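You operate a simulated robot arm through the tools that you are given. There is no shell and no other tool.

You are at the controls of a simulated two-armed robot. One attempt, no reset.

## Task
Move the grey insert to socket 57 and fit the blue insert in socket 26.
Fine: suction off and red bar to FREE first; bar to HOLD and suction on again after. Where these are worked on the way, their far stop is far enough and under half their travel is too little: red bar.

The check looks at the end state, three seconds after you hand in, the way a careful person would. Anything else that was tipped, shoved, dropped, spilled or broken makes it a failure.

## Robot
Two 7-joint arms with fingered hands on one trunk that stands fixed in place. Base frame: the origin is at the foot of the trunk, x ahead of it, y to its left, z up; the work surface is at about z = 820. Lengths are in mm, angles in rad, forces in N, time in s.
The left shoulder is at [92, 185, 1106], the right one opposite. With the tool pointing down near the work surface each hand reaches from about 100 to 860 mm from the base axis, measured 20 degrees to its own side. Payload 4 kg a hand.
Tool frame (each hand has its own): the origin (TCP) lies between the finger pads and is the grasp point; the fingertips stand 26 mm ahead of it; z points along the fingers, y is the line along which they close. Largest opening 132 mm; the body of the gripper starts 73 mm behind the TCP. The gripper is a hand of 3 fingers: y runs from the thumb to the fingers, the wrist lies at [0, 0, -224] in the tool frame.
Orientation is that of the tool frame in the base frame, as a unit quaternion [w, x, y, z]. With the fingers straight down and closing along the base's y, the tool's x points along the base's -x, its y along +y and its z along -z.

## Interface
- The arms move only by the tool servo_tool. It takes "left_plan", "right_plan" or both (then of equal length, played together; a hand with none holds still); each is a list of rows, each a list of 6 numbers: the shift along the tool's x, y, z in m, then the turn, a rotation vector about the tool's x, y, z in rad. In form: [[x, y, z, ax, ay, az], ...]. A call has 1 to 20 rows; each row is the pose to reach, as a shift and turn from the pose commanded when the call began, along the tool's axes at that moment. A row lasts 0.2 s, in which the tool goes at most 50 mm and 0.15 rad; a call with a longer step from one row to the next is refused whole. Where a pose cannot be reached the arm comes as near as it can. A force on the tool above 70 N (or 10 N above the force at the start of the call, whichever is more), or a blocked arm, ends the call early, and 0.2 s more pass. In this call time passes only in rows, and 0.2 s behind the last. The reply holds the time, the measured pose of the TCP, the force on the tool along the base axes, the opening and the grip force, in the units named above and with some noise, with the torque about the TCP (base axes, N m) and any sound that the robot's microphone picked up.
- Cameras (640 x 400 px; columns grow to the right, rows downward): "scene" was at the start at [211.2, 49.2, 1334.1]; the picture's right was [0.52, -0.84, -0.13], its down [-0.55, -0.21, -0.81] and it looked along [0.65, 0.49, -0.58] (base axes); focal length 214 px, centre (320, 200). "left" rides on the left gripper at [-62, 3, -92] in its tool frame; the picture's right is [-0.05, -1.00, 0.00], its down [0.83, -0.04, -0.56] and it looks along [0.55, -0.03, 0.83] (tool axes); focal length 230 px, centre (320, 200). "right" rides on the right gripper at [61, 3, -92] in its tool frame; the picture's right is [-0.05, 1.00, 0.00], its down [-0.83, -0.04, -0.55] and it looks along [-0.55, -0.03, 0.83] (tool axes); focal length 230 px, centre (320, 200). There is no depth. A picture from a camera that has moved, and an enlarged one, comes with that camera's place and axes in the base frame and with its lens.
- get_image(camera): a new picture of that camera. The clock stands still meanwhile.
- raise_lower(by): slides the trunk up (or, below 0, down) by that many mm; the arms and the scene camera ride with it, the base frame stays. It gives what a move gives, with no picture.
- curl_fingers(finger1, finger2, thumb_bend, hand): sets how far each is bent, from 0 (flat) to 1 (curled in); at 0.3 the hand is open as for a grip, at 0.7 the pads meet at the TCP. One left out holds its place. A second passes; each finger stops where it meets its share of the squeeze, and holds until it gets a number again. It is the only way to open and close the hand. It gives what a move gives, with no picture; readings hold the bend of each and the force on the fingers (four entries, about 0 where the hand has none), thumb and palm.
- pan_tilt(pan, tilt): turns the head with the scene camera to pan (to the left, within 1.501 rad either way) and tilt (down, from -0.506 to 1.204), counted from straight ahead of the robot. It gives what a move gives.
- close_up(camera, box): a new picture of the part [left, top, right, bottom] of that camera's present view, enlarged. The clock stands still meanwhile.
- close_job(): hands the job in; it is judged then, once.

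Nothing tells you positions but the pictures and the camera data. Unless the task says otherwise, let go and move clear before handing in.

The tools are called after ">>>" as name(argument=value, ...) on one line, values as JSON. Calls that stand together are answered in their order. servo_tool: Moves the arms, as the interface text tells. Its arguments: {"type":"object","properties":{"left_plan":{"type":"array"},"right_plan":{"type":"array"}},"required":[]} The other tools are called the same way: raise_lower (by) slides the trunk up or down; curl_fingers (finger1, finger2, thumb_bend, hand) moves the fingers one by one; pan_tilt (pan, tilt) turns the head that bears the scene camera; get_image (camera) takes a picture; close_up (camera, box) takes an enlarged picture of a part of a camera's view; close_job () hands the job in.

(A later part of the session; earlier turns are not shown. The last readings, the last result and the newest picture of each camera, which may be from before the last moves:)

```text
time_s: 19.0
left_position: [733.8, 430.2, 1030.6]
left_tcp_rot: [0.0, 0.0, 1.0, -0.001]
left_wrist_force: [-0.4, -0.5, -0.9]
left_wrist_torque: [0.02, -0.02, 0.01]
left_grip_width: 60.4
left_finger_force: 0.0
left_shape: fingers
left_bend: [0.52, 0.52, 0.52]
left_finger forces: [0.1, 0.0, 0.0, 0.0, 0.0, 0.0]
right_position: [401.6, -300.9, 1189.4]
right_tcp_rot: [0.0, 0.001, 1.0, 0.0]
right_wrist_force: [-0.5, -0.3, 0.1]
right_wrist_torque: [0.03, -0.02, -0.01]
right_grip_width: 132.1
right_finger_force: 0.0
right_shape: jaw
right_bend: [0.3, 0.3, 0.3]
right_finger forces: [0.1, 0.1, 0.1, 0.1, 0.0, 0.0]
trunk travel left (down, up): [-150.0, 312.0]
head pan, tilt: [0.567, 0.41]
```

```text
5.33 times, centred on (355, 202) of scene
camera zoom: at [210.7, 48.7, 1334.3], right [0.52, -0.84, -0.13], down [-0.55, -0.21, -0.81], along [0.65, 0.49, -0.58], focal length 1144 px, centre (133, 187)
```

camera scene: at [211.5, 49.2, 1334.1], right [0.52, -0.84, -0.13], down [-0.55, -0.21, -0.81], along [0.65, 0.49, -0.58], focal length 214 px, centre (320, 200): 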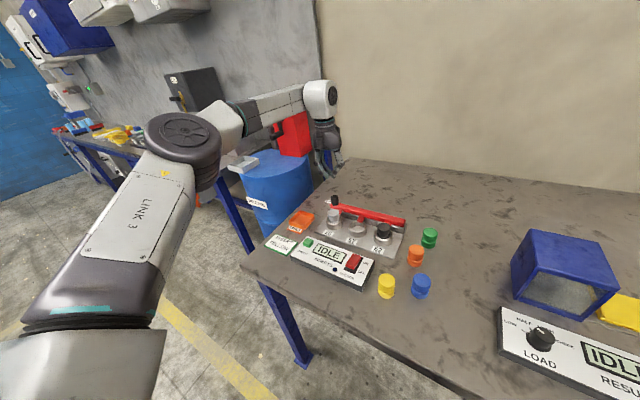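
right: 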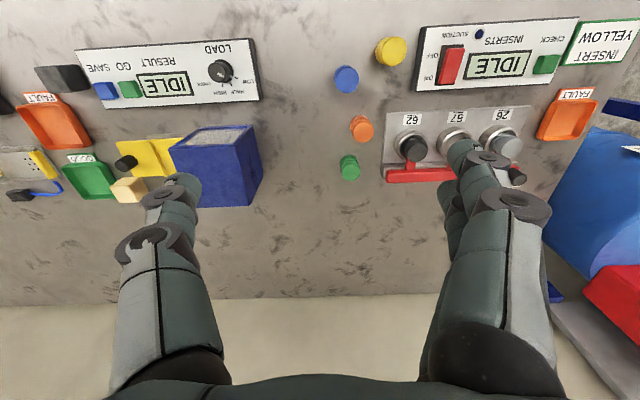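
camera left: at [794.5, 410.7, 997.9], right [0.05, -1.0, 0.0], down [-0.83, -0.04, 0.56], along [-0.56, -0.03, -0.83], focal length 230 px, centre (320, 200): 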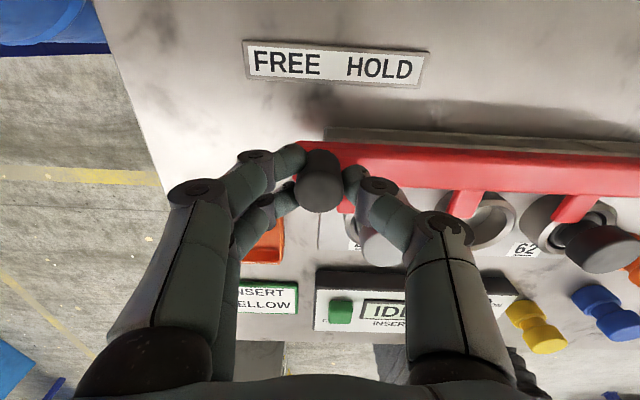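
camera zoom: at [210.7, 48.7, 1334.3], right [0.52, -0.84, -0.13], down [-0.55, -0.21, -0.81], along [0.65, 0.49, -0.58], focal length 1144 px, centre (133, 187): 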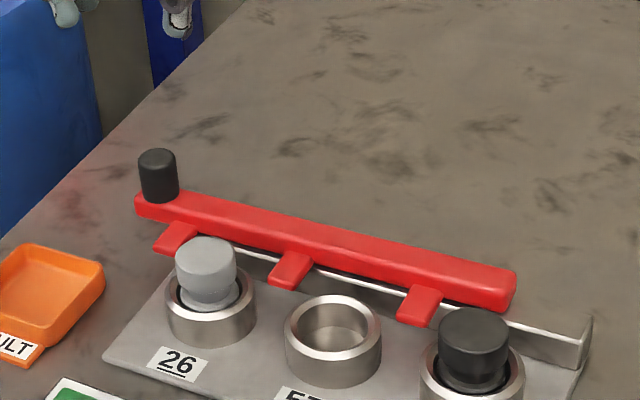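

The bar is at FREE and the hand is clear. I need an accurate grey-insert position and heights, so I'll open the hand and view the sockets from behind the bar at a lower angle.

>>> curl_fingers(hand="left", finger1=0.3, finger2=0.3, thumb_bend=0.3)

>>> servo_tool(left_plan=[[-0.0065, -0.0405, 0, 0, 0, 0], [-0.013, -0.081, 0, 0, 0, 0], [-0.0195, -0.1215, 0, 0, 0, 0], [-0.026, -0.162, 0, 0, 0, 0], [-0.026, -0.162, 0.03, 0, 0, 0], [-0.026, -0.162, 0.06, 0, 0, 0], [-0.026, -0.162, 0.09, 0, 0, 0]])

>>> get_image(camera="left")

>>> close_up(camera="left", box=[200, 130, 440, 280])

```text
time_s: 20.0
left_position: [734.1, 431.1, 1027.9]
left_tcp_rot: [0.0, 0.0, 1.0, 0.0]
left_wrist_force: [-1.0, 1.1, -0.3]
left_wrist_torque: [-0.02, -0.02, -0.01]
left_grip_width: 134.2
left_finger_force: 0.0
left_shape: fingers
left_bend: [0.3, 0.3, 0.3]
left_finger forces: [0.0, 0.1, 0.0, 0.0, 0.0, 0.0]
right_position: [400.3, -300.0, 1189.7]
right_tcp_rot: [0.0, 0.001, 1.0, 0.001]
right_wrist_force: [-0.5, 0.0, 0.5]
right_wrist_torque: [0.0, -0.02, 0.0]
right_grip_width: 131.9
right_finger_force: 0.0
right_shape: jaw
right_bend: [0.3, 0.3, 0.3]
right_finger forces: [0.0, 0.1, 0.1, 0.1, 0.1, 0.1]
trunk travel left (down, up): [-150.0, 312.0]
head pan, tilt: [0.567, 0.41]
```

```text
time_s: 21.6
left_position: [736.4, 280.6, 933.3]
left_tcp_rot: [0.002, 0.0, 1.0, 0.0]
left_wrist_force: [-0.2, -0.4, -0.1]
left_wrist_torque: [0.05, 0.0, 0.0]
left_grip_width: 134.7
left_finger_force: 0.0
left_shape: fingers
left_bend: [0.3, 0.3, 0.3]
left_finger forces: [0.0, 0.0, 0.0, 0.1, 0.1, 0.0]
left hand out of reach, approached as far as the arm can: row 2, 3, 4, 5, 6, 7
right_position: [401.0, -300.6, 1189.4]
right_tcp_rot: [0.0, 0.001, 1.0, 0.0]
right_wrist_force: [0.2, -0.1, -0.2]
right_wrist_torque: [-0.03, 0.0, -0.01]
right_grip_width: 131.9
right_finger_force: 0.0
right_shape: jaw
right_bend: [0.3, 0.3, 0.3]
right_finger forces: [0.1, 0.0, 0.0, 0.1, 0.0, 0.1]
trunk travel left (down, up): [-150.0, 312.0]
head pan, tilt: [0.567, 0.41]
```

```text
taken
camera left: at [797.6, 283.8, 1026.0], right [0.05, -1.0, 0.0], down [-0.83, -0.04, 0.55], along [-0.55, -0.03, -0.83], focal length 230 px, centre (320, 200)
```

left: 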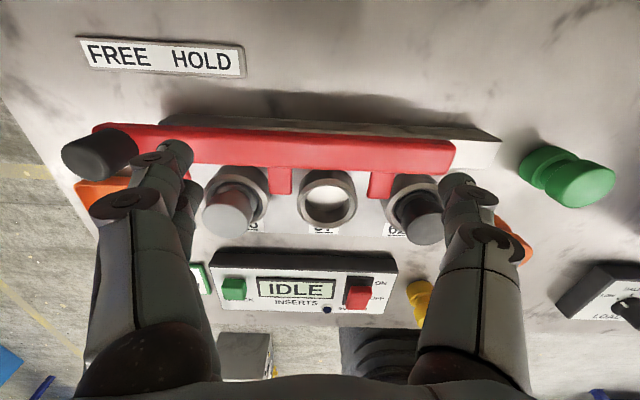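

```text
2.67 times, centred on (320, 205) of left
camera zoom: at [797.6, 283.8, 1026.0], right [0.05, -1.0, 0.0], down [-0.83, -0.04, 0.55], along [-0.55, -0.03, -0.83], focal length 614 px, centre (320, 187)
```

zoom: 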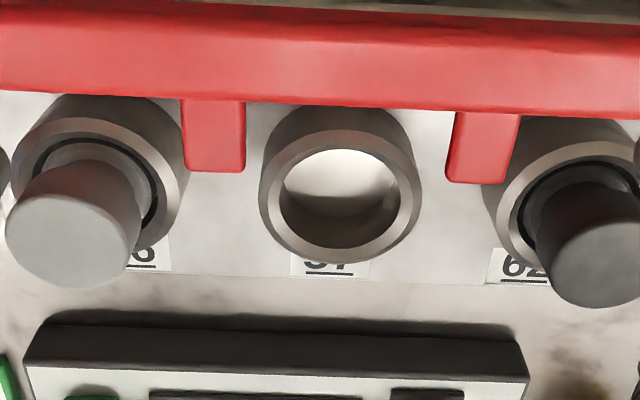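

From these views the grey insert's top is about (674, 354, 872), the socket 57 rim centre about (675.5, 269.5, 849), and the tabs' tops about z 854. The arm reached its limit at x≈736, so I'll come back above the grey insert and re-check the pose.

>>> servo_tool(left_plan=[[0.01, 0.01, -0.03, 0, 0, 0], [0.035, 0.04, -0.05, 0, 0, 0], [0.06, 0.07, -0.05, 0, 0, 0]])

>>> get_image(camera="left")

```text
time_s: 22.4
left_position: [675.8, 349.1, 988.5]
left_tcp_rot: [0.0, 0.0, 1.0, -0.001]
left_wrist_force: [0.1, -0.4, -0.2]
left_wrist_torque: [0.03, 0.02, -0.01]
left_grip_width: 134.4
left_finger_force: 0.0
left_shape: fingers
left_bend: [0.3, 0.3, 0.3]
left_finger forces: [0.0, 0.0, 0.0, 0.0, 0.0, 0.0]
right_position: [400.1, -300.5, 1190.1]
right_tcp_rot: [0.0, 0.001, 1.0, 0.0]
right_wrist_force: [0.3, 0.0, 0.1]
right_wrist_torque: [0.0, -0.03, 0.02]
right_grip_width: 131.8
right_finger_force: 0.2
right_shape: jaw
right_bend: [0.3, 0.3, 0.3]
right_finger forces: [0.0, 0.1, 0.0, 0.0, 0.1, 0.1]
trunk travel left (down, up): [-150.0, 312.0]
head pan, tilt: [0.567, 0.41]
```

```text
taken
camera left: at [735.9, 352.4, 1079.8], right [0.05, -1.0, 0.0], down [-0.83, -0.04, 0.55], along [-0.55, -0.03, -0.83], focal length 230 px, centre (320, 200)
```

left: 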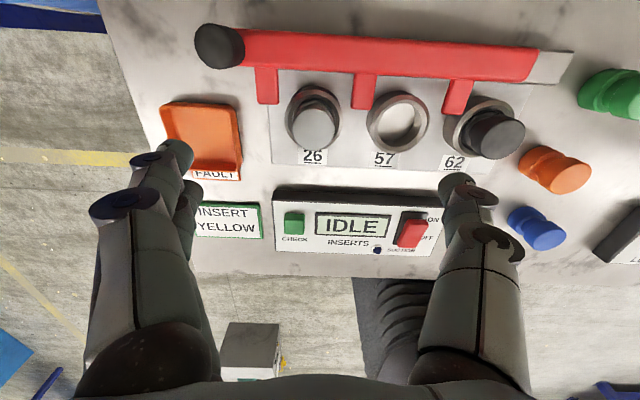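

The commanded pose follows the attained pose, which is good. A close zoom from here will pin down the grey insert's centre.

>>> close_up(camera="left", box=[240, 60, 440, 185])

```text
3.20 times, centred on (340, 122) of left
camera zoom: at [735.9, 352.4, 1079.8], right [0.05, -1.0, 0.0], down [-0.83, -0.04, 0.55], along [-0.55, -0.03, -0.83], focal length 736 px, centre (256, 448)
```

zoom: 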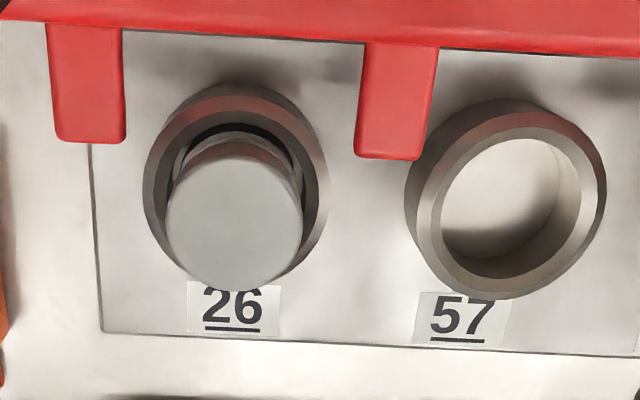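

The grey top centre is at (673.5, 355) and the socket 57 centre at (676, 269). I'll pre-shape the fingers and descend to just above the insert to verify alignment.

>>> curl_fingers(hand="left", finger1=0.54, finger2=0.54, thumb_bend=0.54)

>>> servo_tool(left_plan=[[0.0015, 0.0055, 0.03, 0, 0, 0], [0.0015, 0.0055, 0.066, 0, 0, 0]])

>>> get_image(camera="left")

>>> close_up(camera="scene", box=[295, 165, 395, 240])

```text
time_s: 23.4
left_position: [675.4, 347.6, 988.3]
left_tcp_rot: [0.0, 0.0, 1.0, 0.0]
left_wrist_force: [0.2, -0.9, -0.3]
left_wrist_torque: [0.05, -0.02, 0.01]
left_grip_width: 55.4
left_finger_force: 0.0
left_shape: fingers
left_bend: [0.54, 0.54, 0.54]
left_finger forces: [0.0, 0.0, 0.1, 0.0, 0.0, 0.0]
right_position: [400.2, -299.9, 1190.2]
right_tcp_rot: [0.0, 0.001, 1.0, 0.0]
right_wrist_force: [1.0, -0.4, -0.6]
right_wrist_torque: [0.01, 0.01, -0.02]
right_grip_width: 132.0
right_finger_force: 0.1
right_shape: jaw
right_bend: [0.3, 0.3, 0.3]
right_finger forces: [0.1, 0.1, 0.0, 0.0, 0.1, 0.0]
trunk travel left (down, up): [-150.0, 312.0]
head pan, tilt: [0.567, 0.41]
```

```text
time_s: 24.0
left_position: [674.5, 352.0, 917.9]
left_tcp_rot: [0.001, 0.0, 1.0, 0.0]
left_wrist_force: [-0.2, -0.3, 0.6]
left_wrist_torque: [0.01, 0.0, 0.0]
left_grip_width: 55.0
left_finger_force: 0.1
left_shape: fingers
left_bend: [0.54, 0.54, 0.54]
left_finger forces: [0.0, 0.0, 0.1, 0.0, 0.1, 0.1]
right_position: [400.8, -301.4, 1188.9]
right_tcp_rot: [-0.001, 0.001, 1.0, 0.0]
right_wrist_force: [0.5, -1.1, 0.0]
right_wrist_torque: [-0.01, 0.01, -0.03]
right_grip_width: 131.9
right_finger_force: 0.1
right_shape: jaw
right_bend: [0.3, 0.3, 0.3]
right_finger forces: [0.0, 0.0, 0.0, 0.0, 0.1, 0.0]
trunk travel left (down, up): [-150.0, 312.0]
head pan, tilt: [0.567, 0.41]
```

```text
taken
camera left: at [735.2, 356.1, 1009.4], right [0.05, -1.0, 0.0], down [-0.83, -0.04, 0.56], along [-0.55, -0.03, -0.83], focal length 230 px, centre (320, 200)
```

left: 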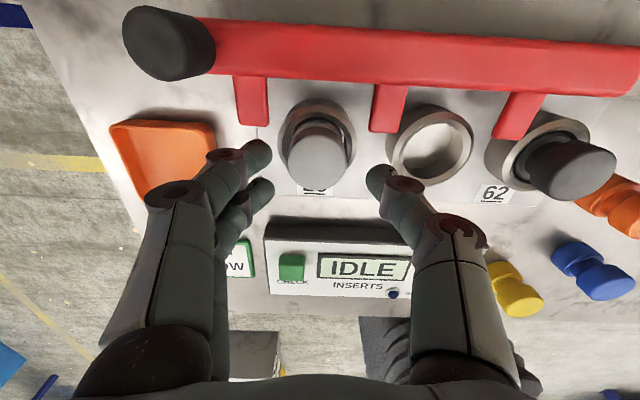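

```text
5.33 times, centred on (345, 202) of scene
camera zoom: at [212.0, 49.0, 1333.9], right [0.52, -0.84, -0.13], down [-0.55, -0.21, -0.81], along [0.65, 0.49, -0.58], focal length 1144 px, centre (187, 187)
```

zoom: 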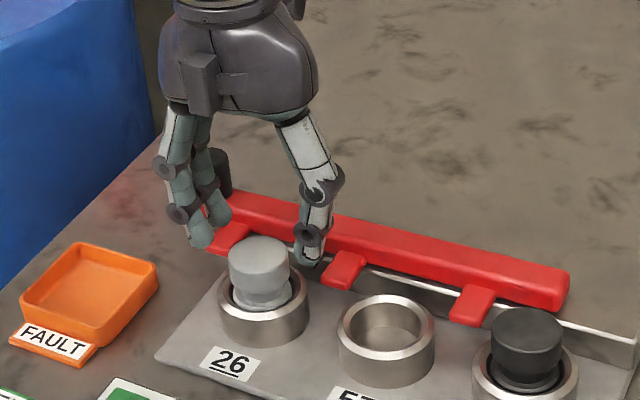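

The grey insert is centred between the fingertips. I'll descend so the tips flank its top disc, staying above the socket rim.

>>> servo_tool(left_plan=[[0, 0.001, 0.012, 0, 0, 0], [0, 0.001, 0.022, 0, 0, 0], [0, 0.001, 0.028, 0, 0, 0], [0, 0.001, 0.033, 0, 0, 0]])

>>> close_up(camera="scene", box=[310, 185, 390, 245])

>>> get_image(camera="left")

```text
time_s: 25.0
left_position: [672.9, 353.9, 888.4]
left_tcp_rot: [0.0, 0.0, 1.0, 0.0]
left_wrist_force: [-1.8, 1.1, 4.7]
left_wrist_torque: [0.14, -0.03, 0.01]
left_grip_width: 55.1
left_finger_force: 2.0
left_shape: fingers
left_bend: [0.54, 0.54, 0.54]
left_finger forces: [3.5, 0.1, 0.1, 0.0, 0.1, 0.1]
right_position: [399.2, -301.1, 1190.2]
right_tcp_rot: [0.0, 0.001, 1.0, 0.0]
right_wrist_force: [0.5, 0.2, 0.3]
right_wrist_torque: [0.03, 0.01, 0.01]
right_grip_width: 131.9
right_finger_force: 0.1
right_shape: jaw
right_bend: [0.3, 0.3, 0.3]
right_finger forces: [0.0, 0.0, 0.0, 0.1, 0.0, 0.0]
trunk travel left (down, up): [-150.0, 312.0]
head pan, tilt: [0.567, 0.41]
```

```text
6.67 times, centred on (350, 215) of scene
camera zoom: at [210.0, 48.7, 1334.5], right [0.52, -0.84, -0.13], down [-0.55, -0.21, -0.81], along [0.65, 0.49, -0.58], focal length 1430 px, centre (120, 100)
```

zoom: 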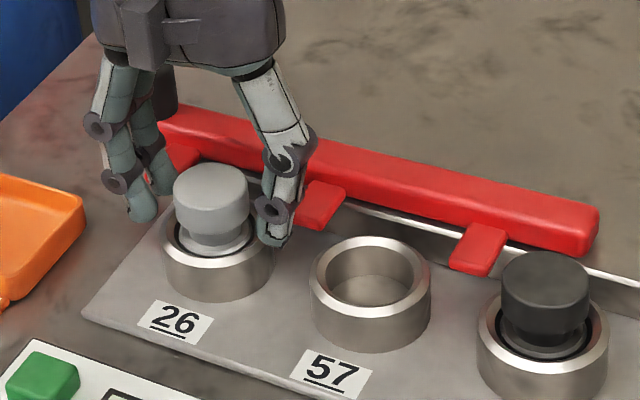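

```text
taken
camera left: at [734.0, 357.8, 980.0], right [0.05, -1.0, 0.0], down [-0.83, -0.04, 0.55], along [-0.55, -0.03, -0.83], focal length 230 px, centre (320, 200)
```

left: 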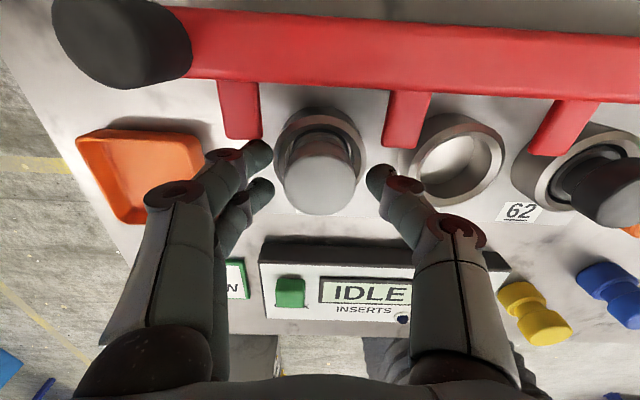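

One finger just touches the shifted tab (about 3.5 N). I'll raise 3 mm and close on the grey disc.

>>> servo_tool(left_plan=[[0, 0, -0.003, 0, 0, 0]])

>>> curl_fingers(hand="left", finger1=0.7, finger2=0.7, thumb_bend=0.7)

>>> close_up(camera="scene", box=[310, 185, 390, 245])

>>> get_image(camera="left")

```text
time_s: 25.4
left_position: [672.9, 355.0, 889.4]
left_tcp_rot: [-0.001, -0.001, 1.0, 0.0]
left_wrist_force: [-1.3, 0.1, 0.9]
left_wrist_torque: [0.04, 0.0, 0.03]
left_grip_width: 54.8
left_finger_force: 0.8
left_shape: fingers
left_bend: [0.54, 0.54, 0.54]
left_finger forces: [1.3, 0.0, 0.1, 0.1, 0.1, 0.0]
right_position: [400.1, -300.6, 1189.3]
right_tcp_rot: [0.001, 0.002, 1.0, -0.001]
right_wrist_force: [0.6, 0.1, 0.1]
right_wrist_torque: [-0.03, 0.01, 0.0]
right_grip_width: 132.1
right_finger_force: 0.0
right_shape: jaw
right_bend: [0.3, 0.3, 0.3]
right_finger forces: [0.1, 0.0, 0.0, 0.0, 0.0, 0.0]
trunk travel left (down, up): [-150.0, 312.0]
head pan, tilt: [0.567, 0.41]
```

```text
time_s: 26.4
left_position: [673.4, 354.1, 889.1]
left_tcp_rot: [0.0, 0.0, 1.0, 0.0]
left_wrist_force: [-0.4, -0.1, 0.1]
left_wrist_torque: [0.0, 0.02, 0.0]
left_grip_width: 33.7
left_finger_force: 13.1
left_shape: fingers
left_bend: [0.61, 0.62, 0.64]
left_finger forces: [6.9, 6.4, 0.0, 0.1, 13.1, 0.1]
right_position: [401.2, -300.3, 1189.7]
right_tcp_rot: [0.0, 0.001, 1.0, 0.0]
right_wrist_force: [0.3, 0.1, -0.8]
right_wrist_torque: [0.0, -0.01, 0.02]
right_grip_width: 132.0
right_finger_force: 0.1
right_shape: jaw
right_bend: [0.3, 0.3, 0.3]
right_finger forces: [0.0, 0.0, 0.0, 0.0, 0.1, 0.0]
trunk travel left (down, up): [-150.0, 312.0]
head pan, tilt: [0.567, 0.41]
```

```text
6.67 times, centred on (350, 215) of scene
camera zoom: at [211.2, 49.0, 1334.1], right [0.52, -0.84, -0.13], down [-0.55, -0.21, -0.81], along [0.65, 0.49, -0.58], focal length 1430 px, centre (120, 100)
```

zoom: 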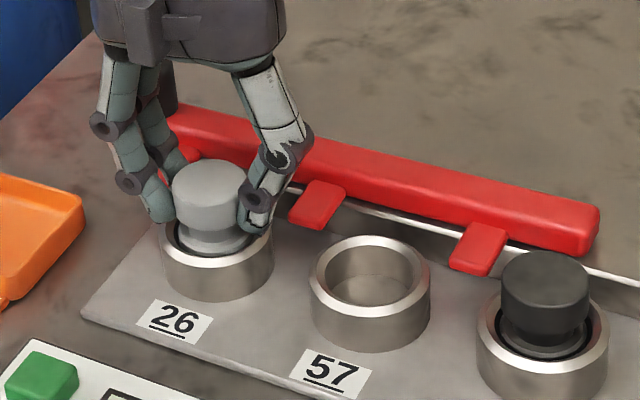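

```text
taken
camera left: at [734.8, 357.7, 981.3], right [0.05, -1.0, 0.0], down [-0.83, -0.04, 0.56], along [-0.55, -0.03, -0.83], focal length 230 px, centre (320, 200)
```

left: 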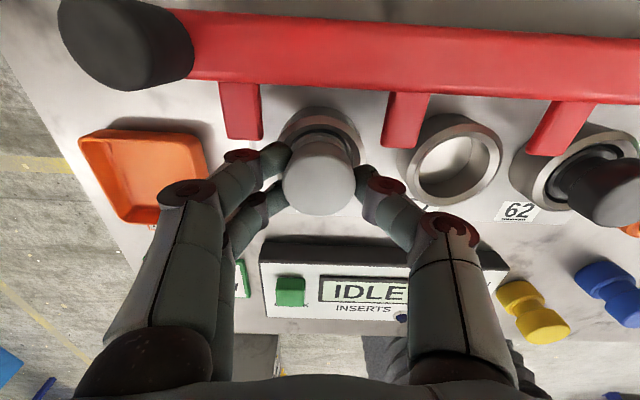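

The grey insert is gripped with about 13 N on three pads. I'll lift gently and check it comes along.

>>> servo_tool(left_plan=[[0, 0, -0.005, 0, 0, 0], [0, 0, -0.012, 0, 0, 0], [0, 0, -0.02, 0, 0, 0]])

>>> close_up(camera="scene", box=[310, 185, 390, 245])

```text
time_s: 27.2
left_position: [674.3, 355.1, 910.0]
left_tcp_rot: [0.0, 0.0, 1.0, 0.0]
left_wrist_force: [0.1, 0.0, -0.1]
left_wrist_torque: [-0.02, 0.02, 0.0]
left_grip_width: 33.7
left_finger_force: 12.8
left_shape: fingers
left_bend: [0.61, 0.62, 0.64]
left_finger forces: [6.9, 6.4, 0.1, 0.0, 13.0, 0.1]
right_position: [400.7, -300.5, 1189.8]
right_tcp_rot: [-0.001, 0.001, 1.0, -0.001]
right_wrist_force: [-0.7, 0.1, -0.7]
right_wrist_torque: [0.02, 0.03, -0.01]
right_grip_width: 132.0
right_finger_force: 0.1
right_shape: jaw
right_bend: [0.3, 0.3, 0.3]
right_finger forces: [0.1, 0.0, 0.0, 0.0, 0.1, 0.1]
trunk travel left (down, up): [-150.0, 312.0]
head pan, tilt: [0.567, 0.41]
```

```text
6.67 times, centred on (350, 215) of scene
camera zoom: at [211.1, 48.8, 1334.2], right [0.52, -0.84, -0.13], down [-0.55, -0.21, -0.81], along [0.65, 0.49, -0.58], focal length 1430 px, centre (120, 100)
```

zoom: 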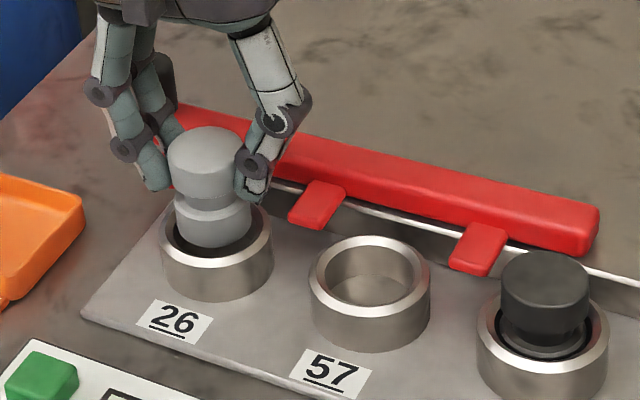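

The insert lifted cleanly. I'll raise it further, carry it over socket 57 and check alignment before lowering.

>>> servo_tool(left_plan=[[0, 0, -0.018, 0, 0, 0], [0, 0, -0.035, 0, 0, 0], [0, -0.025, -0.035, 0, 0, 0], [0, -0.05, -0.035, 0, 0, 0], [-0.001, -0.07, -0.035, 0, 0, 0], [-0.001, -0.0853, -0.035, 0, 0, 0], [-0.001, -0.0853, -0.035, 0, 0, 0]])

>>> get_image(camera="left")

>>> close_up(camera="left", box=[240, 100, 400, 200])

>>> close_up(camera="scene", box=[310, 185, 390, 245])

```text
time_s: 28.8
left_position: [675.4, 270.4, 946.1]
left_tcp_rot: [0.0, 0.0, 1.0, 0.0]
left_wrist_force: [0.9, -0.2, -0.2]
left_wrist_torque: [0.01, -0.01, -0.03]
left_grip_width: 33.7
left_finger_force: 13.2
left_shape: fingers
left_bend: [0.61, 0.62, 0.64]
left_finger forces: [7.0, 6.3, 0.0, 0.0, 13.0, 0.1]
right_position: [400.0, -300.3, 1190.2]
right_tcp_rot: [0.0, 0.001, 1.0, 0.0]
right_wrist_force: [-0.4, 0.1, -0.2]
right_wrist_torque: [-0.02, 0.01, -0.04]
right_grip_width: 131.8
right_finger_force: 0.1
right_shape: jaw
right_bend: [0.3, 0.3, 0.3]
right_finger forces: [0.1, 0.0, 0.0, 0.1, 0.0, 0.0]
trunk travel left (down, up): [-150.0, 312.0]
head pan, tilt: [0.567, 0.41]
```

```text
taken
camera left: at [736.1, 273.3, 1037.2], right [0.05, -1.0, 0.0], down [-0.83, -0.04, 0.56], along [-0.55, -0.03, -0.83], focal length 230 px, centre (320, 200)
```

left: 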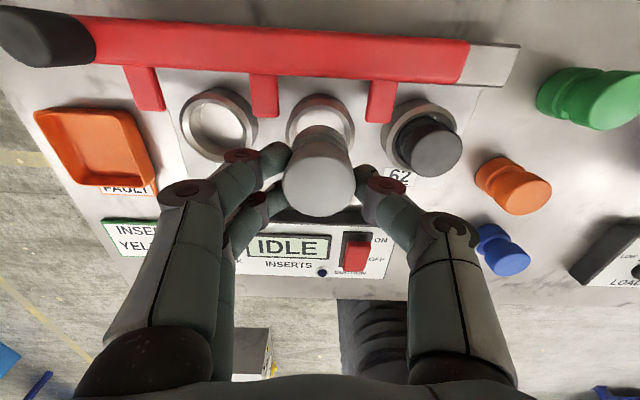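

```text
4.00 times, centred on (320, 150) of left
camera zoom: at [736.1, 273.3, 1037.2], right [0.05, -1.0, 0.0], down [-0.83, -0.04, 0.56], along [-0.55, -0.03, -0.83], focal length 920 px, centre (320, 400)
```

zoom: 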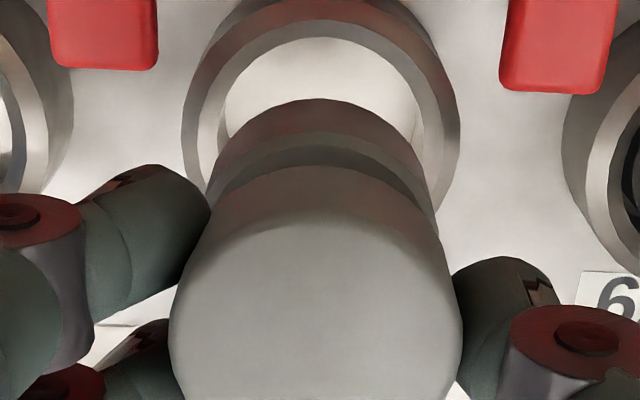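

```text
6.67 times, centred on (350, 215) of scene
camera zoom: at [211.1, 49.4, 1334.2], right [0.52, -0.84, -0.13], down [-0.55, -0.21, -0.81], along [0.65, 0.49, -0.58], focal length 1430 px, centre (120, 100)
```

zoom: 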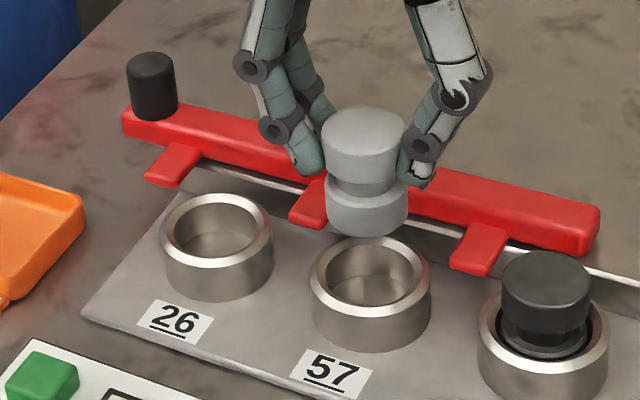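

The grey insert is centred over socket 57 within a millimetre or so. I'll lower it, stopping just above the rim, then take small steps and watch the force.

>>> servo_tool(left_plan=[[0, 0, 0.015, 0, 0, 0], [0, 0, 0.03, 0, 0, 0], [0, 0, 0.035, 0, 0, 0]])

>>> close_up(camera="left", box=[240, 100, 400, 200])

>>> close_up(camera="scene", box=[310, 185, 390, 245])

```text
time_s: 29.6
left_position: [676.9, 268.9, 911.4]
left_tcp_rot: [0.0, -0.001, 1.0, 0.0]
left_wrist_force: [-0.3, -0.3, -0.2]
left_wrist_torque: [-0.01, -0.02, -0.01]
left_grip_width: 33.5
left_finger_force: 12.9
left_shape: fingers
left_bend: [0.61, 0.62, 0.64]
left_finger forces: [6.9, 6.4, 0.1, 0.0, 12.9, 0.0]
right_position: [400.4, -301.6, 1190.7]
right_tcp_rot: [-0.001, 0.0, 1.0, -0.001]
right_wrist_force: [-0.1, 0.4, 0.0]
right_wrist_torque: [-0.01, -0.02, 0.02]
right_grip_width: 132.0
right_finger_force: 0.1
right_shape: jaw
right_bend: [0.3, 0.3, 0.3]
right_finger forces: [0.1, 0.0, 0.0, 0.0, 0.0, 0.0]
trunk travel left (down, up): [-150.0, 312.0]
head pan, tilt: [0.567, 0.41]
```

```text
4.00 times, centred on (320, 150) of left
camera zoom: at [736.6, 272.3, 1002.2], right [0.05, -1.0, 0.0], down [-0.83, -0.04, 0.56], along [-0.55, -0.03, -0.83], focal length 920 px, centre (320, 400)
```

zoom: 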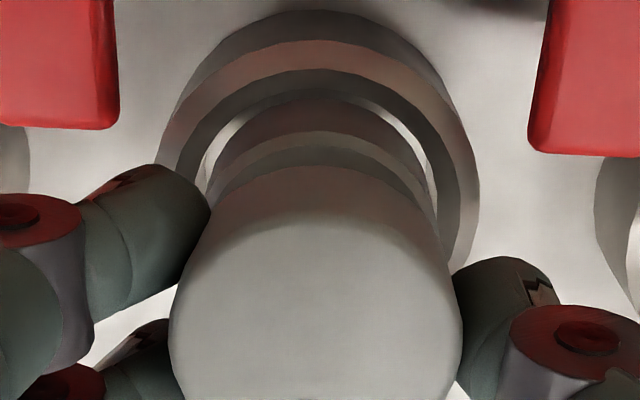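

```text
6.67 times, centred on (350, 215) of scene
camera zoom: at [211.2, 49.0, 1334.1], right [0.52, -0.84, -0.13], down [-0.55, -0.21, -0.81], along [0.65, 0.49, -0.58], focal length 1430 px, centre (120, 100)
```

zoom: 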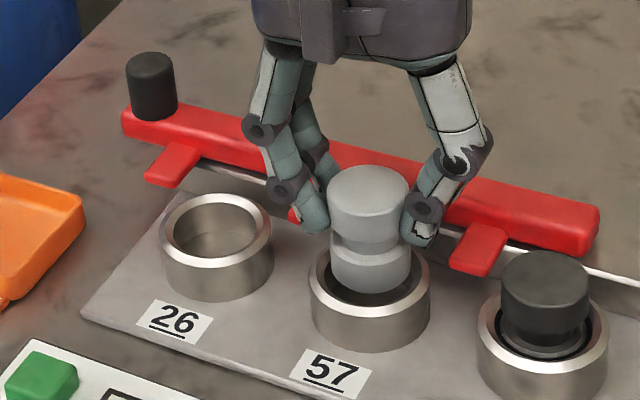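

The insert's lower body is centred in the socket 57 opening. I'll lower the remaining 20 mm in small steps.

>>> servo_tool(left_plan=[[0, 0, 0.005, 0, 0, 0], [0, 0, 0.01, 0, 0, 0], [0, 0, 0.014, 0, 0, 0]])

>>> close_up(camera="scene", box=[310, 185, 390, 245])

```text
time_s: 30.4
left_position: [674.9, 269.1, 895.1]
left_tcp_rot: [-0.002, 0.001, 1.0, 0.0]
left_wrist_force: [-7.8, 1.2, 10.8]
left_wrist_torque: [0.17, 0.14, 0.04]
left_grip_width: 28.6
left_finger_force: 14.3
left_shape: fingers
left_bend: [0.65, 0.64, 0.66]
left_finger forces: [12.0, 5.1, 0.1, 0.1, 12.8, 0.0]
right_position: [401.6, -299.8, 1189.7]
right_tcp_rot: [-0.001, 0.0, 1.0, 0.0]
right_wrist_force: [0.6, 0.0, -0.6]
right_wrist_torque: [0.0, 0.06, 0.03]
right_grip_width: 132.0
right_finger_force: 0.1
right_shape: jaw
right_bend: [0.3, 0.3, 0.3]
right_finger forces: [0.0, 0.1, 0.1, 0.1, 0.1, 0.1]
trunk travel left (down, up): [-150.0, 312.0]
head pan, tilt: [0.567, 0.41]
```

```text
6.67 times, centred on (350, 215) of scene
camera zoom: at [210.9, 49.3, 1333.9], right [0.52, -0.84, -0.13], down [-0.55, -0.21, -0.81], along [0.65, 0.49, -0.58], focal length 1430 px, centre (120, 100)
```

zoom: 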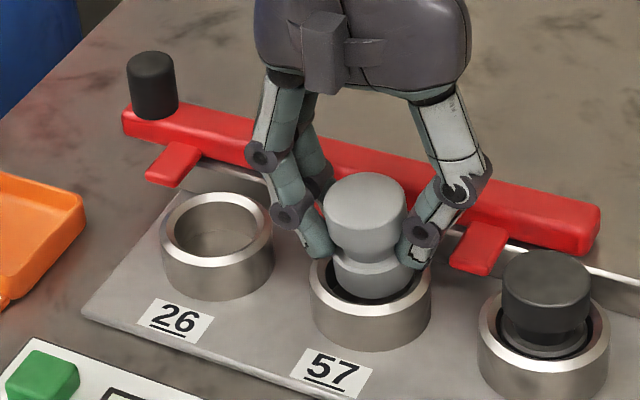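

The insert met the far (+x) rim: a force of -8 N in x and +11 N in z, with a slight tilt. I'll lift off a little and look before correcting towards -x.

>>> servo_tool(left_plan=[[0, 0, -0.007, 0, 0, 0], [0, 0, -0.014, 0, 0, 0]])

>>> close_up(camera="scene", box=[330, 195, 380, 235])

>>> close_up(camera="left", box=[220, 80, 420, 230])

```text
time_s: 31.0
left_position: [675.8, 268.5, 909.7]
left_tcp_rot: [0.0, 0.0, 1.0, 0.001]
left_wrist_force: [1.1, 1.2, -0.6]
left_wrist_torque: [0.03, 0.0, 0.0]
left_grip_width: 29.0
left_finger_force: 13.7
left_shape: fingers
left_bend: [0.65, 0.64, 0.66]
left_finger forces: [9.4, 6.1, 0.0, 0.0, 12.2, 0.0]
right_position: [399.7, -300.1, 1188.4]
right_tcp_rot: [-0.001, 0.0, 1.0, 0.0]
right_wrist_force: [0.2, 0.1, 0.2]
right_wrist_torque: [0.03, -0.02, 0.0]
right_grip_width: 131.7
right_finger_force: 0.1
right_shape: jaw
right_bend: [0.3, 0.3, 0.3]
right_finger forces: [0.0, 0.0, 0.1, 0.1, 0.0, 0.0]
trunk travel left (down, up): [-150.0, 312.0]
head pan, tilt: [0.567, 0.41]
```

```text
10.00 times, centred on (355, 215) of scene
camera zoom: at [211.1, 48.9, 1334.1], right [0.52, -0.84, -0.13], down [-0.55, -0.21, -0.81], along [0.65, 0.49, -0.58], focal length 2145 px, centre (-30, 50)
```

zoom: 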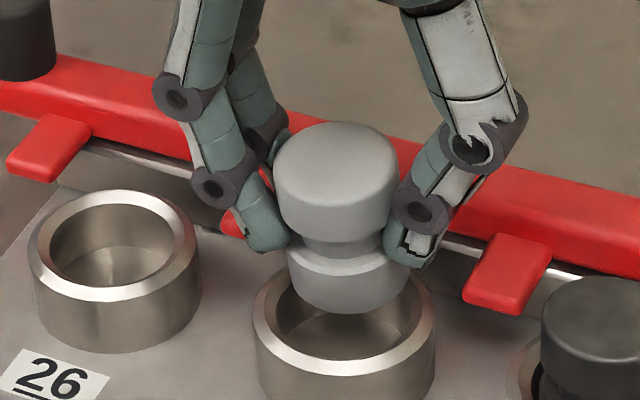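

```text
2.67 times, centred on (320, 155) of left
camera zoom: at [736.5, 272.5, 1001.7], right [0.05, -1.0, 0.0], down [-0.83, -0.04, 0.56], along [-0.55, -0.03, -0.83], focal length 614 px, centre (320, 320)
```

zoom: 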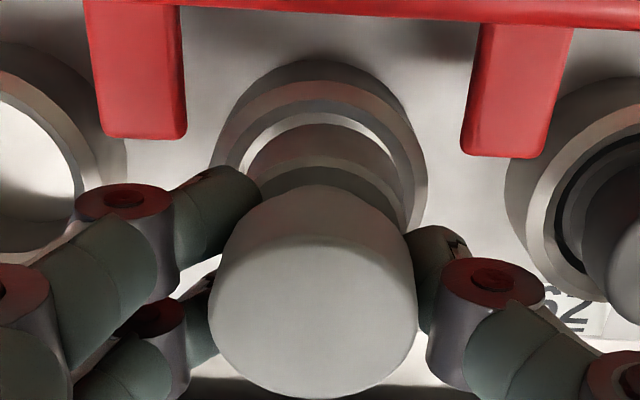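

The grip slid to the neck and the insert tilted, with its bottom leaning towards +x by about 5–6 mm. I'll shift the hand -x and come a bit lower to check the bottom against the socket mouth.

>>> servo_tool(left_plan=[[0.0055, 0, 0, 0, 0, 0], [0.0055, 0, 0.003, 0, 0, 0]])

>>> close_up(camera="scene", box=[330, 195, 380, 235])

>>> close_up(camera="left", box=[220, 80, 420, 230])

```text
time_s: 31.6
left_position: [671.1, 270.8, 907.5]
left_tcp_rot: [0.001, 0.0, 1.0, -0.001]
left_wrist_force: [-0.6, -0.4, -0.3]
left_wrist_torque: [0.01, -0.03, 0.03]
left_grip_width: 29.0
left_finger_force: 14.1
left_shape: fingers
left_bend: [0.65, 0.64, 0.66]
left_finger forces: [9.5, 6.1, 0.0, 0.1, 12.1, 0.1]
right_position: [400.0, -300.5, 1189.2]
right_tcp_rot: [-0.001, 0.001, 1.0, -0.001]
right_wrist_force: [-0.1, -0.4, -0.3]
right_wrist_torque: [-0.01, 0.01, 0.0]
right_grip_width: 131.8
right_finger_force: 0.0
right_shape: jaw
right_bend: [0.3, 0.3, 0.3]
right_finger forces: [0.0, 0.0, 0.1, 0.0, 0.0, 0.0]
trunk travel left (down, up): [-150.0, 312.0]
head pan, tilt: [0.567, 0.41]
```

```text
10.00 times, centred on (355, 215) of scene
camera zoom: at [211.5, 49.0, 1334.0], right [0.52, -0.84, -0.13], down [-0.55, -0.21, -0.81], along [0.65, 0.49, -0.58], focal length 2145 px, centre (-30, 50)
```

zoom: 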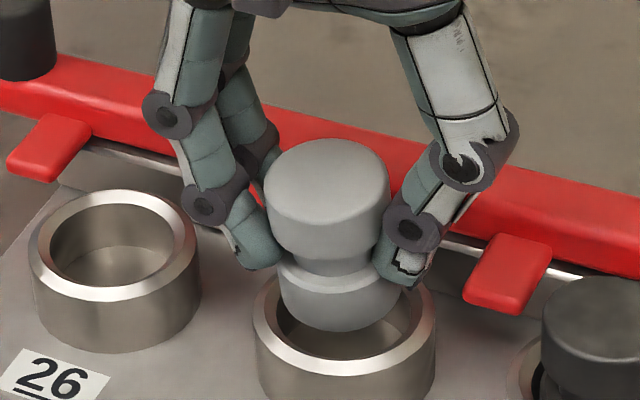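

```text
2.67 times, centred on (320, 155) of left
camera zoom: at [730.7, 273.3, 998.8], right [0.05, -1.0, 0.0], down [-0.83, -0.04, 0.56], along [-0.56, -0.03, -0.83], focal length 614 px, centre (320, 320)
```

zoom: 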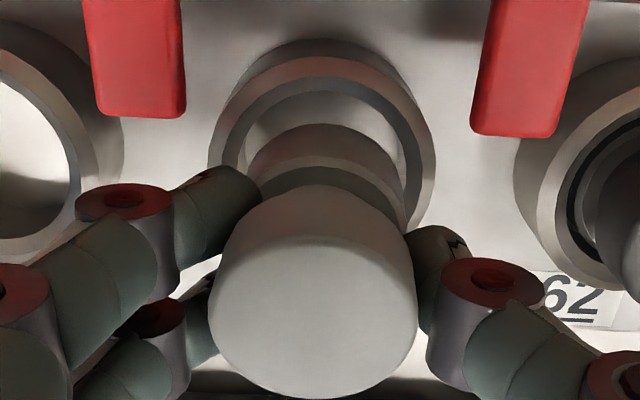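

The bottom now looks close to centred over the socket. I'll lower in 3–4 mm steps and use the force direction to correct.

>>> servo_tool(left_plan=[[0, 0, 0.003, 0, 0, 0], [0, 0, 0.006, 0, 0, 0]])

>>> close_up(camera="scene", box=[330, 195, 380, 235])

```text
time_s: 32.2
left_position: [670.2, 270.0, 901.1]
left_tcp_rot: [0.0, 0.001, 1.0, 0.0]
left_wrist_force: [0.1, 0.9, -0.5]
left_wrist_torque: [-0.02, 0.03, 0.01]
left_grip_width: 29.0
left_finger_force: 13.5
left_shape: fingers
left_bend: [0.65, 0.64, 0.66]
left_finger forces: [9.4, 6.1, 0.0, 0.1, 12.1, 0.0]
right_position: [400.7, -300.3, 1190.2]
right_tcp_rot: [-0.001, 0.0, 1.0, 0.0]
right_wrist_force: [0.1, -0.7, -0.6]
right_wrist_torque: [-0.01, -0.03, 0.01]
right_grip_width: 131.8
right_finger_force: 0.0
right_shape: jaw
right_bend: [0.3, 0.3, 0.3]
right_finger forces: [0.0, 0.0, 0.1, 0.0, 0.0, 0.0]
trunk travel left (down, up): [-150.0, 312.0]
head pan, tilt: [0.567, 0.41]
```

```text
10.00 times, centred on (355, 215) of scene
camera zoom: at [211.4, 49.1, 1334.1], right [0.52, -0.84, -0.13], down [-0.55, -0.21, -0.81], along [0.65, 0.49, -0.58], focal length 2145 px, centre (-30, 50)
```

zoom: 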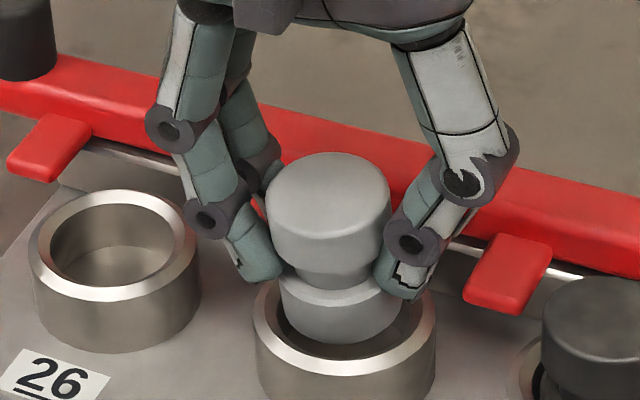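

>>> servo_tool(left_plan=[[0, 0, 0.003, 0, 0, 0], [0, 0, 0.006, 0, 0, 0]])

>>> close_up(camera="scene", box=[330, 195, 380, 235])

>>> close_up(camera="left", box=[220, 80, 420, 230])

```text
time_s: 32.8
left_position: [669.5, 270.4, 894.1]
left_tcp_rot: [-0.002, 0.0, 1.0, 0.0]
left_wrist_force: [0.5, 0.4, -0.1]
left_wrist_torque: [-0.01, 0.02, 0.0]
left_grip_width: 28.8
left_finger_force: 13.6
left_shape: fingers
left_bend: [0.65, 0.64, 0.66]
left_finger forces: [9.4, 6.1, 0.0, 0.0, 12.1, 0.0]
right_position: [399.7, -300.5, 1189.8]
right_tcp_rot: [-0.001, 0.0, 1.0, 0.0]
right_wrist_force: [0.6, -0.7, -0.5]
right_wrist_torque: [0.0, -0.01, -0.04]
right_grip_width: 132.0
right_finger_force: 0.0
right_shape: jaw
right_bend: [0.3, 0.3, 0.3]
right_finger forces: [0.0, 0.0, 0.0, 0.0, 0.0, 0.0]
trunk travel left (down, up): [-150.0, 312.0]
head pan, tilt: [0.567, 0.41]
```

```text
10.00 times, centred on (355, 215) of scene
camera zoom: at [211.3, 49.1, 1334.1], right [0.52, -0.84, -0.13], down [-0.55, -0.21, -0.81], along [0.65, 0.49, -0.58], focal length 2145 px, centre (-30, 50)
```

zoom: 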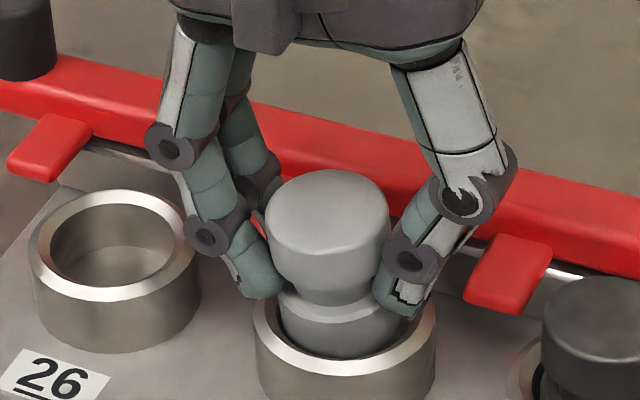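

```text
2.67 times, centred on (320, 155) of left
camera zoom: at [730.5, 273.5, 986.5], right [0.05, -1.0, 0.0], down [-0.83, -0.04, 0.56], along [-0.56, -0.03, -0.83], focal length 614 px, centre (320, 320)
```

zoom: 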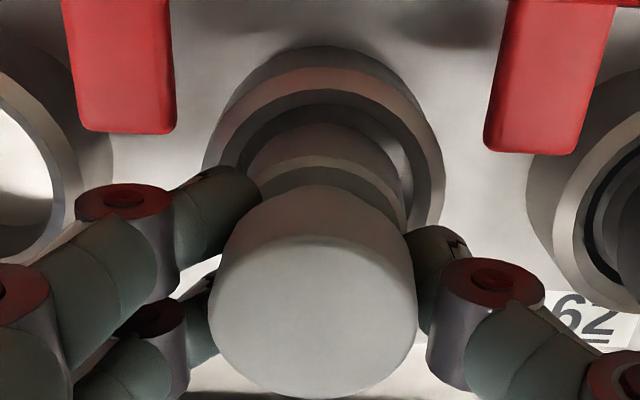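

No contact force, and the body is entering the mouth. I'll continue lowering.

>>> servo_tool(left_plan=[[0, 0, 0.003, 0, 0, 0], [0, 0, 0.005, 0, 0, 0]])

>>> close_up(camera="scene", box=[330, 195, 380, 235])

```text
time_s: 33.4
left_position: [670.0, 270.1, 890.4]
left_tcp_rot: [-0.001, 0.0, 1.0, -0.001]
left_wrist_force: [0.7, -0.1, 0.0]
left_wrist_torque: [-0.02, 0.02, 0.0]
left_grip_width: 28.8
left_finger_force: 13.7
left_shape: fingers
left_bend: [0.65, 0.64, 0.66]
left_finger forces: [9.4, 6.2, 0.0, 0.0, 12.1, 0.0]
right_position: [400.2, -299.2, 1189.7]
right_tcp_rot: [-0.001, 0.001, 1.0, 0.0]
right_wrist_force: [-0.3, -1.1, 0.0]
right_wrist_torque: [-0.02, 0.01, -0.03]
right_grip_width: 132.2
right_finger_force: 0.0
right_shape: jaw
right_bend: [0.3, 0.3, 0.3]
right_finger forces: [0.0, 0.0, 0.0, 0.1, 0.1, 0.0]
trunk travel left (down, up): [-150.0, 312.0]
head pan, tilt: [0.567, 0.41]
```

```text
10.00 times, centred on (355, 215) of scene
camera zoom: at [211.2, 49.0, 1334.1], right [0.52, -0.84, -0.13], down [-0.55, -0.21, -0.81], along [0.65, 0.49, -0.58], focal length 2145 px, centre (-30, 50)
```

zoom: 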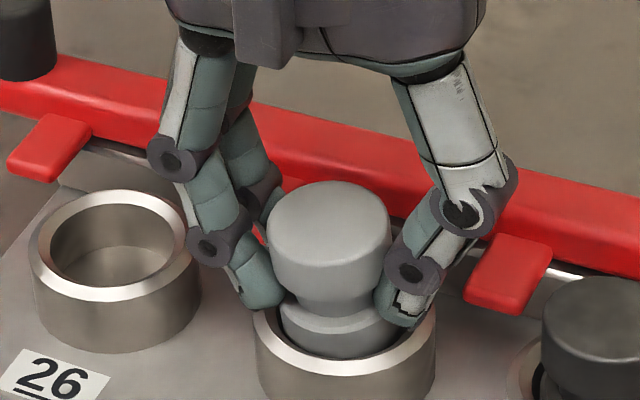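

The body is now going below the front rim, so it's in the socket. I'll keep lowering in small steps.

>>> servo_tool(left_plan=[[0, 0, 0.003, 0, 0, 0], [0, 0, 0.005, 0, 0, 0]])

>>> close_up(camera="scene", box=[330, 195, 380, 235])

```text
time_s: 34.0
left_position: [669.7, 270.5, 885.2]
left_tcp_rot: [0.001, 0.0, 1.0, 0.0]
left_wrist_force: [1.0, -0.4, -0.2]
left_wrist_torque: [0.01, -0.02, -0.02]
left_grip_width: 28.9
left_finger_force: 14.4
left_shape: fingers
left_bend: [0.65, 0.64, 0.66]
left_finger forces: [9.8, 5.9, 0.0, 0.0, 12.2, 0.0]
right_position: [401.0, -300.8, 1189.7]
right_tcp_rot: [-0.001, 0.0, 1.0, 0.0]
right_wrist_force: [-0.6, -0.9, 0.2]
right_wrist_torque: [0.0, -0.01, -0.01]
right_grip_width: 131.7
right_finger_force: 0.0
right_shape: jaw
right_bend: [0.3, 0.3, 0.3]
right_finger forces: [0.0, 0.0, 0.0, 0.0, 0.0, 0.0]
trunk travel left (down, up): [-150.0, 312.0]
head pan, tilt: [0.567, 0.41]
```

```text
10.00 times, centred on (355, 215) of scene
camera zoom: at [211.3, 49.0, 1334.1], right [0.52, -0.84, -0.13], down [-0.55, -0.21, -0.81], along [0.65, 0.49, -0.58], focal length 2145 px, centre (-30, 50)
```

zoom: 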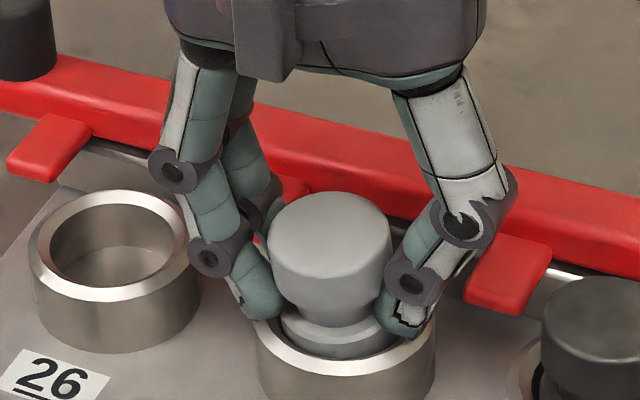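

>>> servo_tool(left_plan=[[0, 0, 0.002, 0, 0, 0], [0, 0, 0.004, 0, 0, 0]])

>>> close_up(camera="scene", box=[330, 195, 380, 235])

>>> get_image(camera="left")

```text
time_s: 34.6
left_position: [669.8, 268.8, 881.0]
left_tcp_rot: [-0.001, 0.0, 1.0, 0.001]
left_wrist_force: [3.1, 0.4, 1.1]
left_wrist_torque: [0.02, -0.07, -0.01]
left_grip_width: 28.6
left_finger_force: 14.1
left_shape: fingers
left_bend: [0.65, 0.64, 0.66]
left_finger forces: [10.7, 5.8, 0.0, 0.0, 11.7, 0.0]
right_position: [401.7, -300.9, 1188.2]
right_tcp_rot: [-0.002, 0.0, 1.0, 0.0]
right_wrist_force: [0.3, 0.5, -0.4]
right_wrist_torque: [0.01, 0.05, -0.01]
right_grip_width: 132.0
right_finger_force: 0.1
right_shape: jaw
right_bend: [0.3, 0.3, 0.3]
right_finger forces: [0.0, 0.0, 0.0, 0.0, 0.1, 0.0]
trunk travel left (down, up): [-150.0, 312.0]
head pan, tilt: [0.567, 0.41]
```

```text
10.00 times, centred on (355, 215) of scene
camera zoom: at [211.6, 49.0, 1334.1], right [0.52, -0.84, -0.13], down [-0.55, -0.21, -0.81], along [0.65, 0.49, -0.58], focal length 2145 px, centre (-30, 50)
```

zoom: 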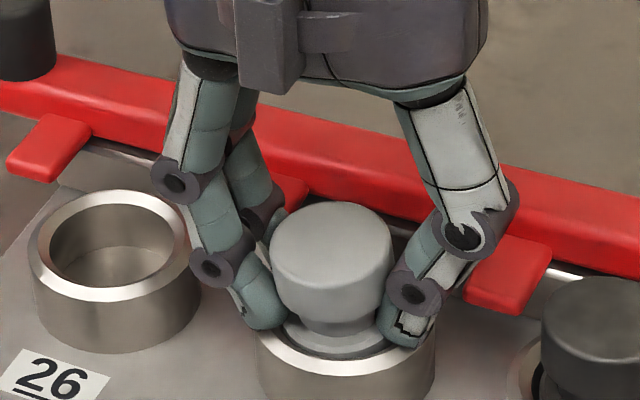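

```text
taken
camera left: at [730.7, 272.7, 973.4], right [0.05, -1.0, 0.0], down [-0.83, -0.04, 0.55], along [-0.55, -0.03, -0.83], focal length 230 px, centre (320, 200)
```

left: 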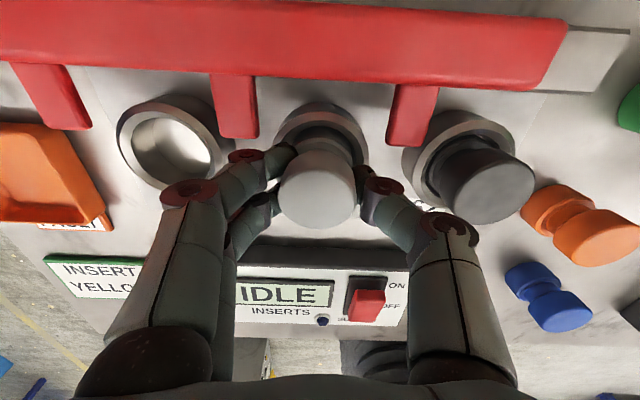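

The lower body is seated almost fully inside socket 57, with only a light side force. I'll raise 2 mm to keep the tips clear of the rim, then open to release it.

>>> servo_tool(left_plan=[[0, 0, -0.002, 0, 0, 0]])

>>> curl_fingers(hand="left", finger1=0.56, finger2=0.56, thumb_bend=0.56)

>>> close_up(camera="scene", box=[330, 195, 380, 235])

>>> get_image(camera="left")

```text
time_s: 35.0
left_position: [668.3, 269.0, 883.6]
left_tcp_rot: [-0.002, 0.0, 1.0, 0.0]
left_wrist_force: [4.5, 1.5, -1.2]
left_wrist_torque: [0.1, -0.12, 0.05]
left_grip_width: 28.9
left_finger_force: 15.4
left_shape: fingers
left_bend: [0.65, 0.63, 0.66]
left_finger forces: [11.3, 6.5, 0.0, 0.0, 11.4, 0.0]
right_position: [400.7, -300.0, 1188.7]
right_tcp_rot: [-0.001, 0.002, 1.0, 0.0]
right_wrist_force: [-0.1, -0.7, -0.8]
right_wrist_torque: [-0.02, 0.04, 0.04]
right_grip_width: 131.9
right_finger_force: 0.0
right_shape: jaw
right_bend: [0.3, 0.3, 0.3]
right_finger forces: [0.0, 0.1, 0.0, 0.0, 0.0, 0.0]
trunk travel left (down, up): [-150.0, 312.0]
head pan, tilt: [0.567, 0.41]
```

```text
time_s: 36.0
left_position: [670.2, 268.5, 883.9]
left_tcp_rot: [0.0, -0.001, 1.0, 0.0]
left_wrist_force: [0.0, 0.1, -0.2]
left_wrist_torque: [0.01, 0.02, 0.01]
left_grip_width: 47.3
left_finger_force: 0.1
left_shape: fingers
left_bend: [0.56, 0.56, 0.56]
left_finger forces: [0.1, 0.1, 0.0, 0.0, 0.1, 0.0]
right_position: [400.4, -299.5, 1190.5]
right_tcp_rot: [-0.002, 0.001, 1.0, 0.0]
right_wrist_force: [-0.2, 0.1, -0.8]
right_wrist_torque: [-0.02, 0.02, 0.0]
right_grip_width: 132.0
right_finger_force: 0.1
right_shape: jaw
right_bend: [0.3, 0.3, 0.3]
right_finger forces: [0.1, 0.0, 0.1, 0.0, 0.0, 0.0]
trunk travel left (down, up): [-150.0, 312.0]
head pan, tilt: [0.567, 0.41]
```

```text
10.00 times, centred on (355, 215) of scene
camera zoom: at [211.3, 49.0, 1334.1], right [0.52, -0.84, -0.13], down [-0.55, -0.21, -0.81], along [0.65, 0.49, -0.58], focal length 2145 px, centre (-30, 50)
```

zoom: 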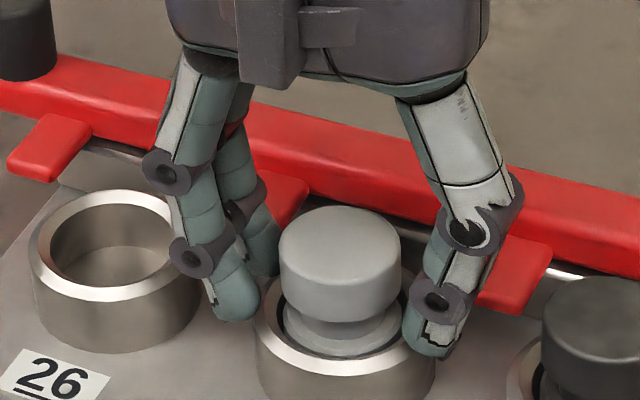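

```text
taken
camera left: at [730.1, 272.2, 975.5], right [0.05, -1.0, 0.0], down [-0.83, -0.04, 0.56], along [-0.55, -0.03, -0.83], focal length 230 px, centre (320, 200)
```

left: 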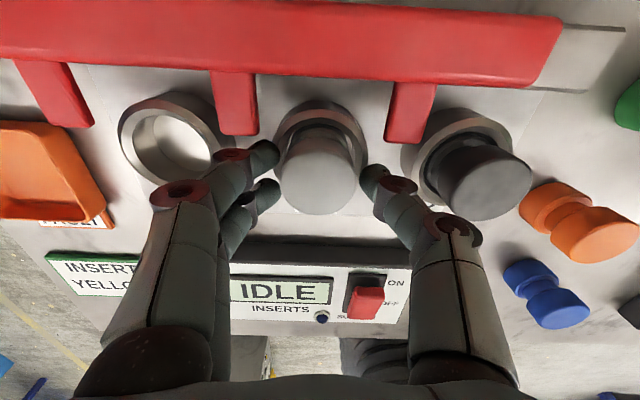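

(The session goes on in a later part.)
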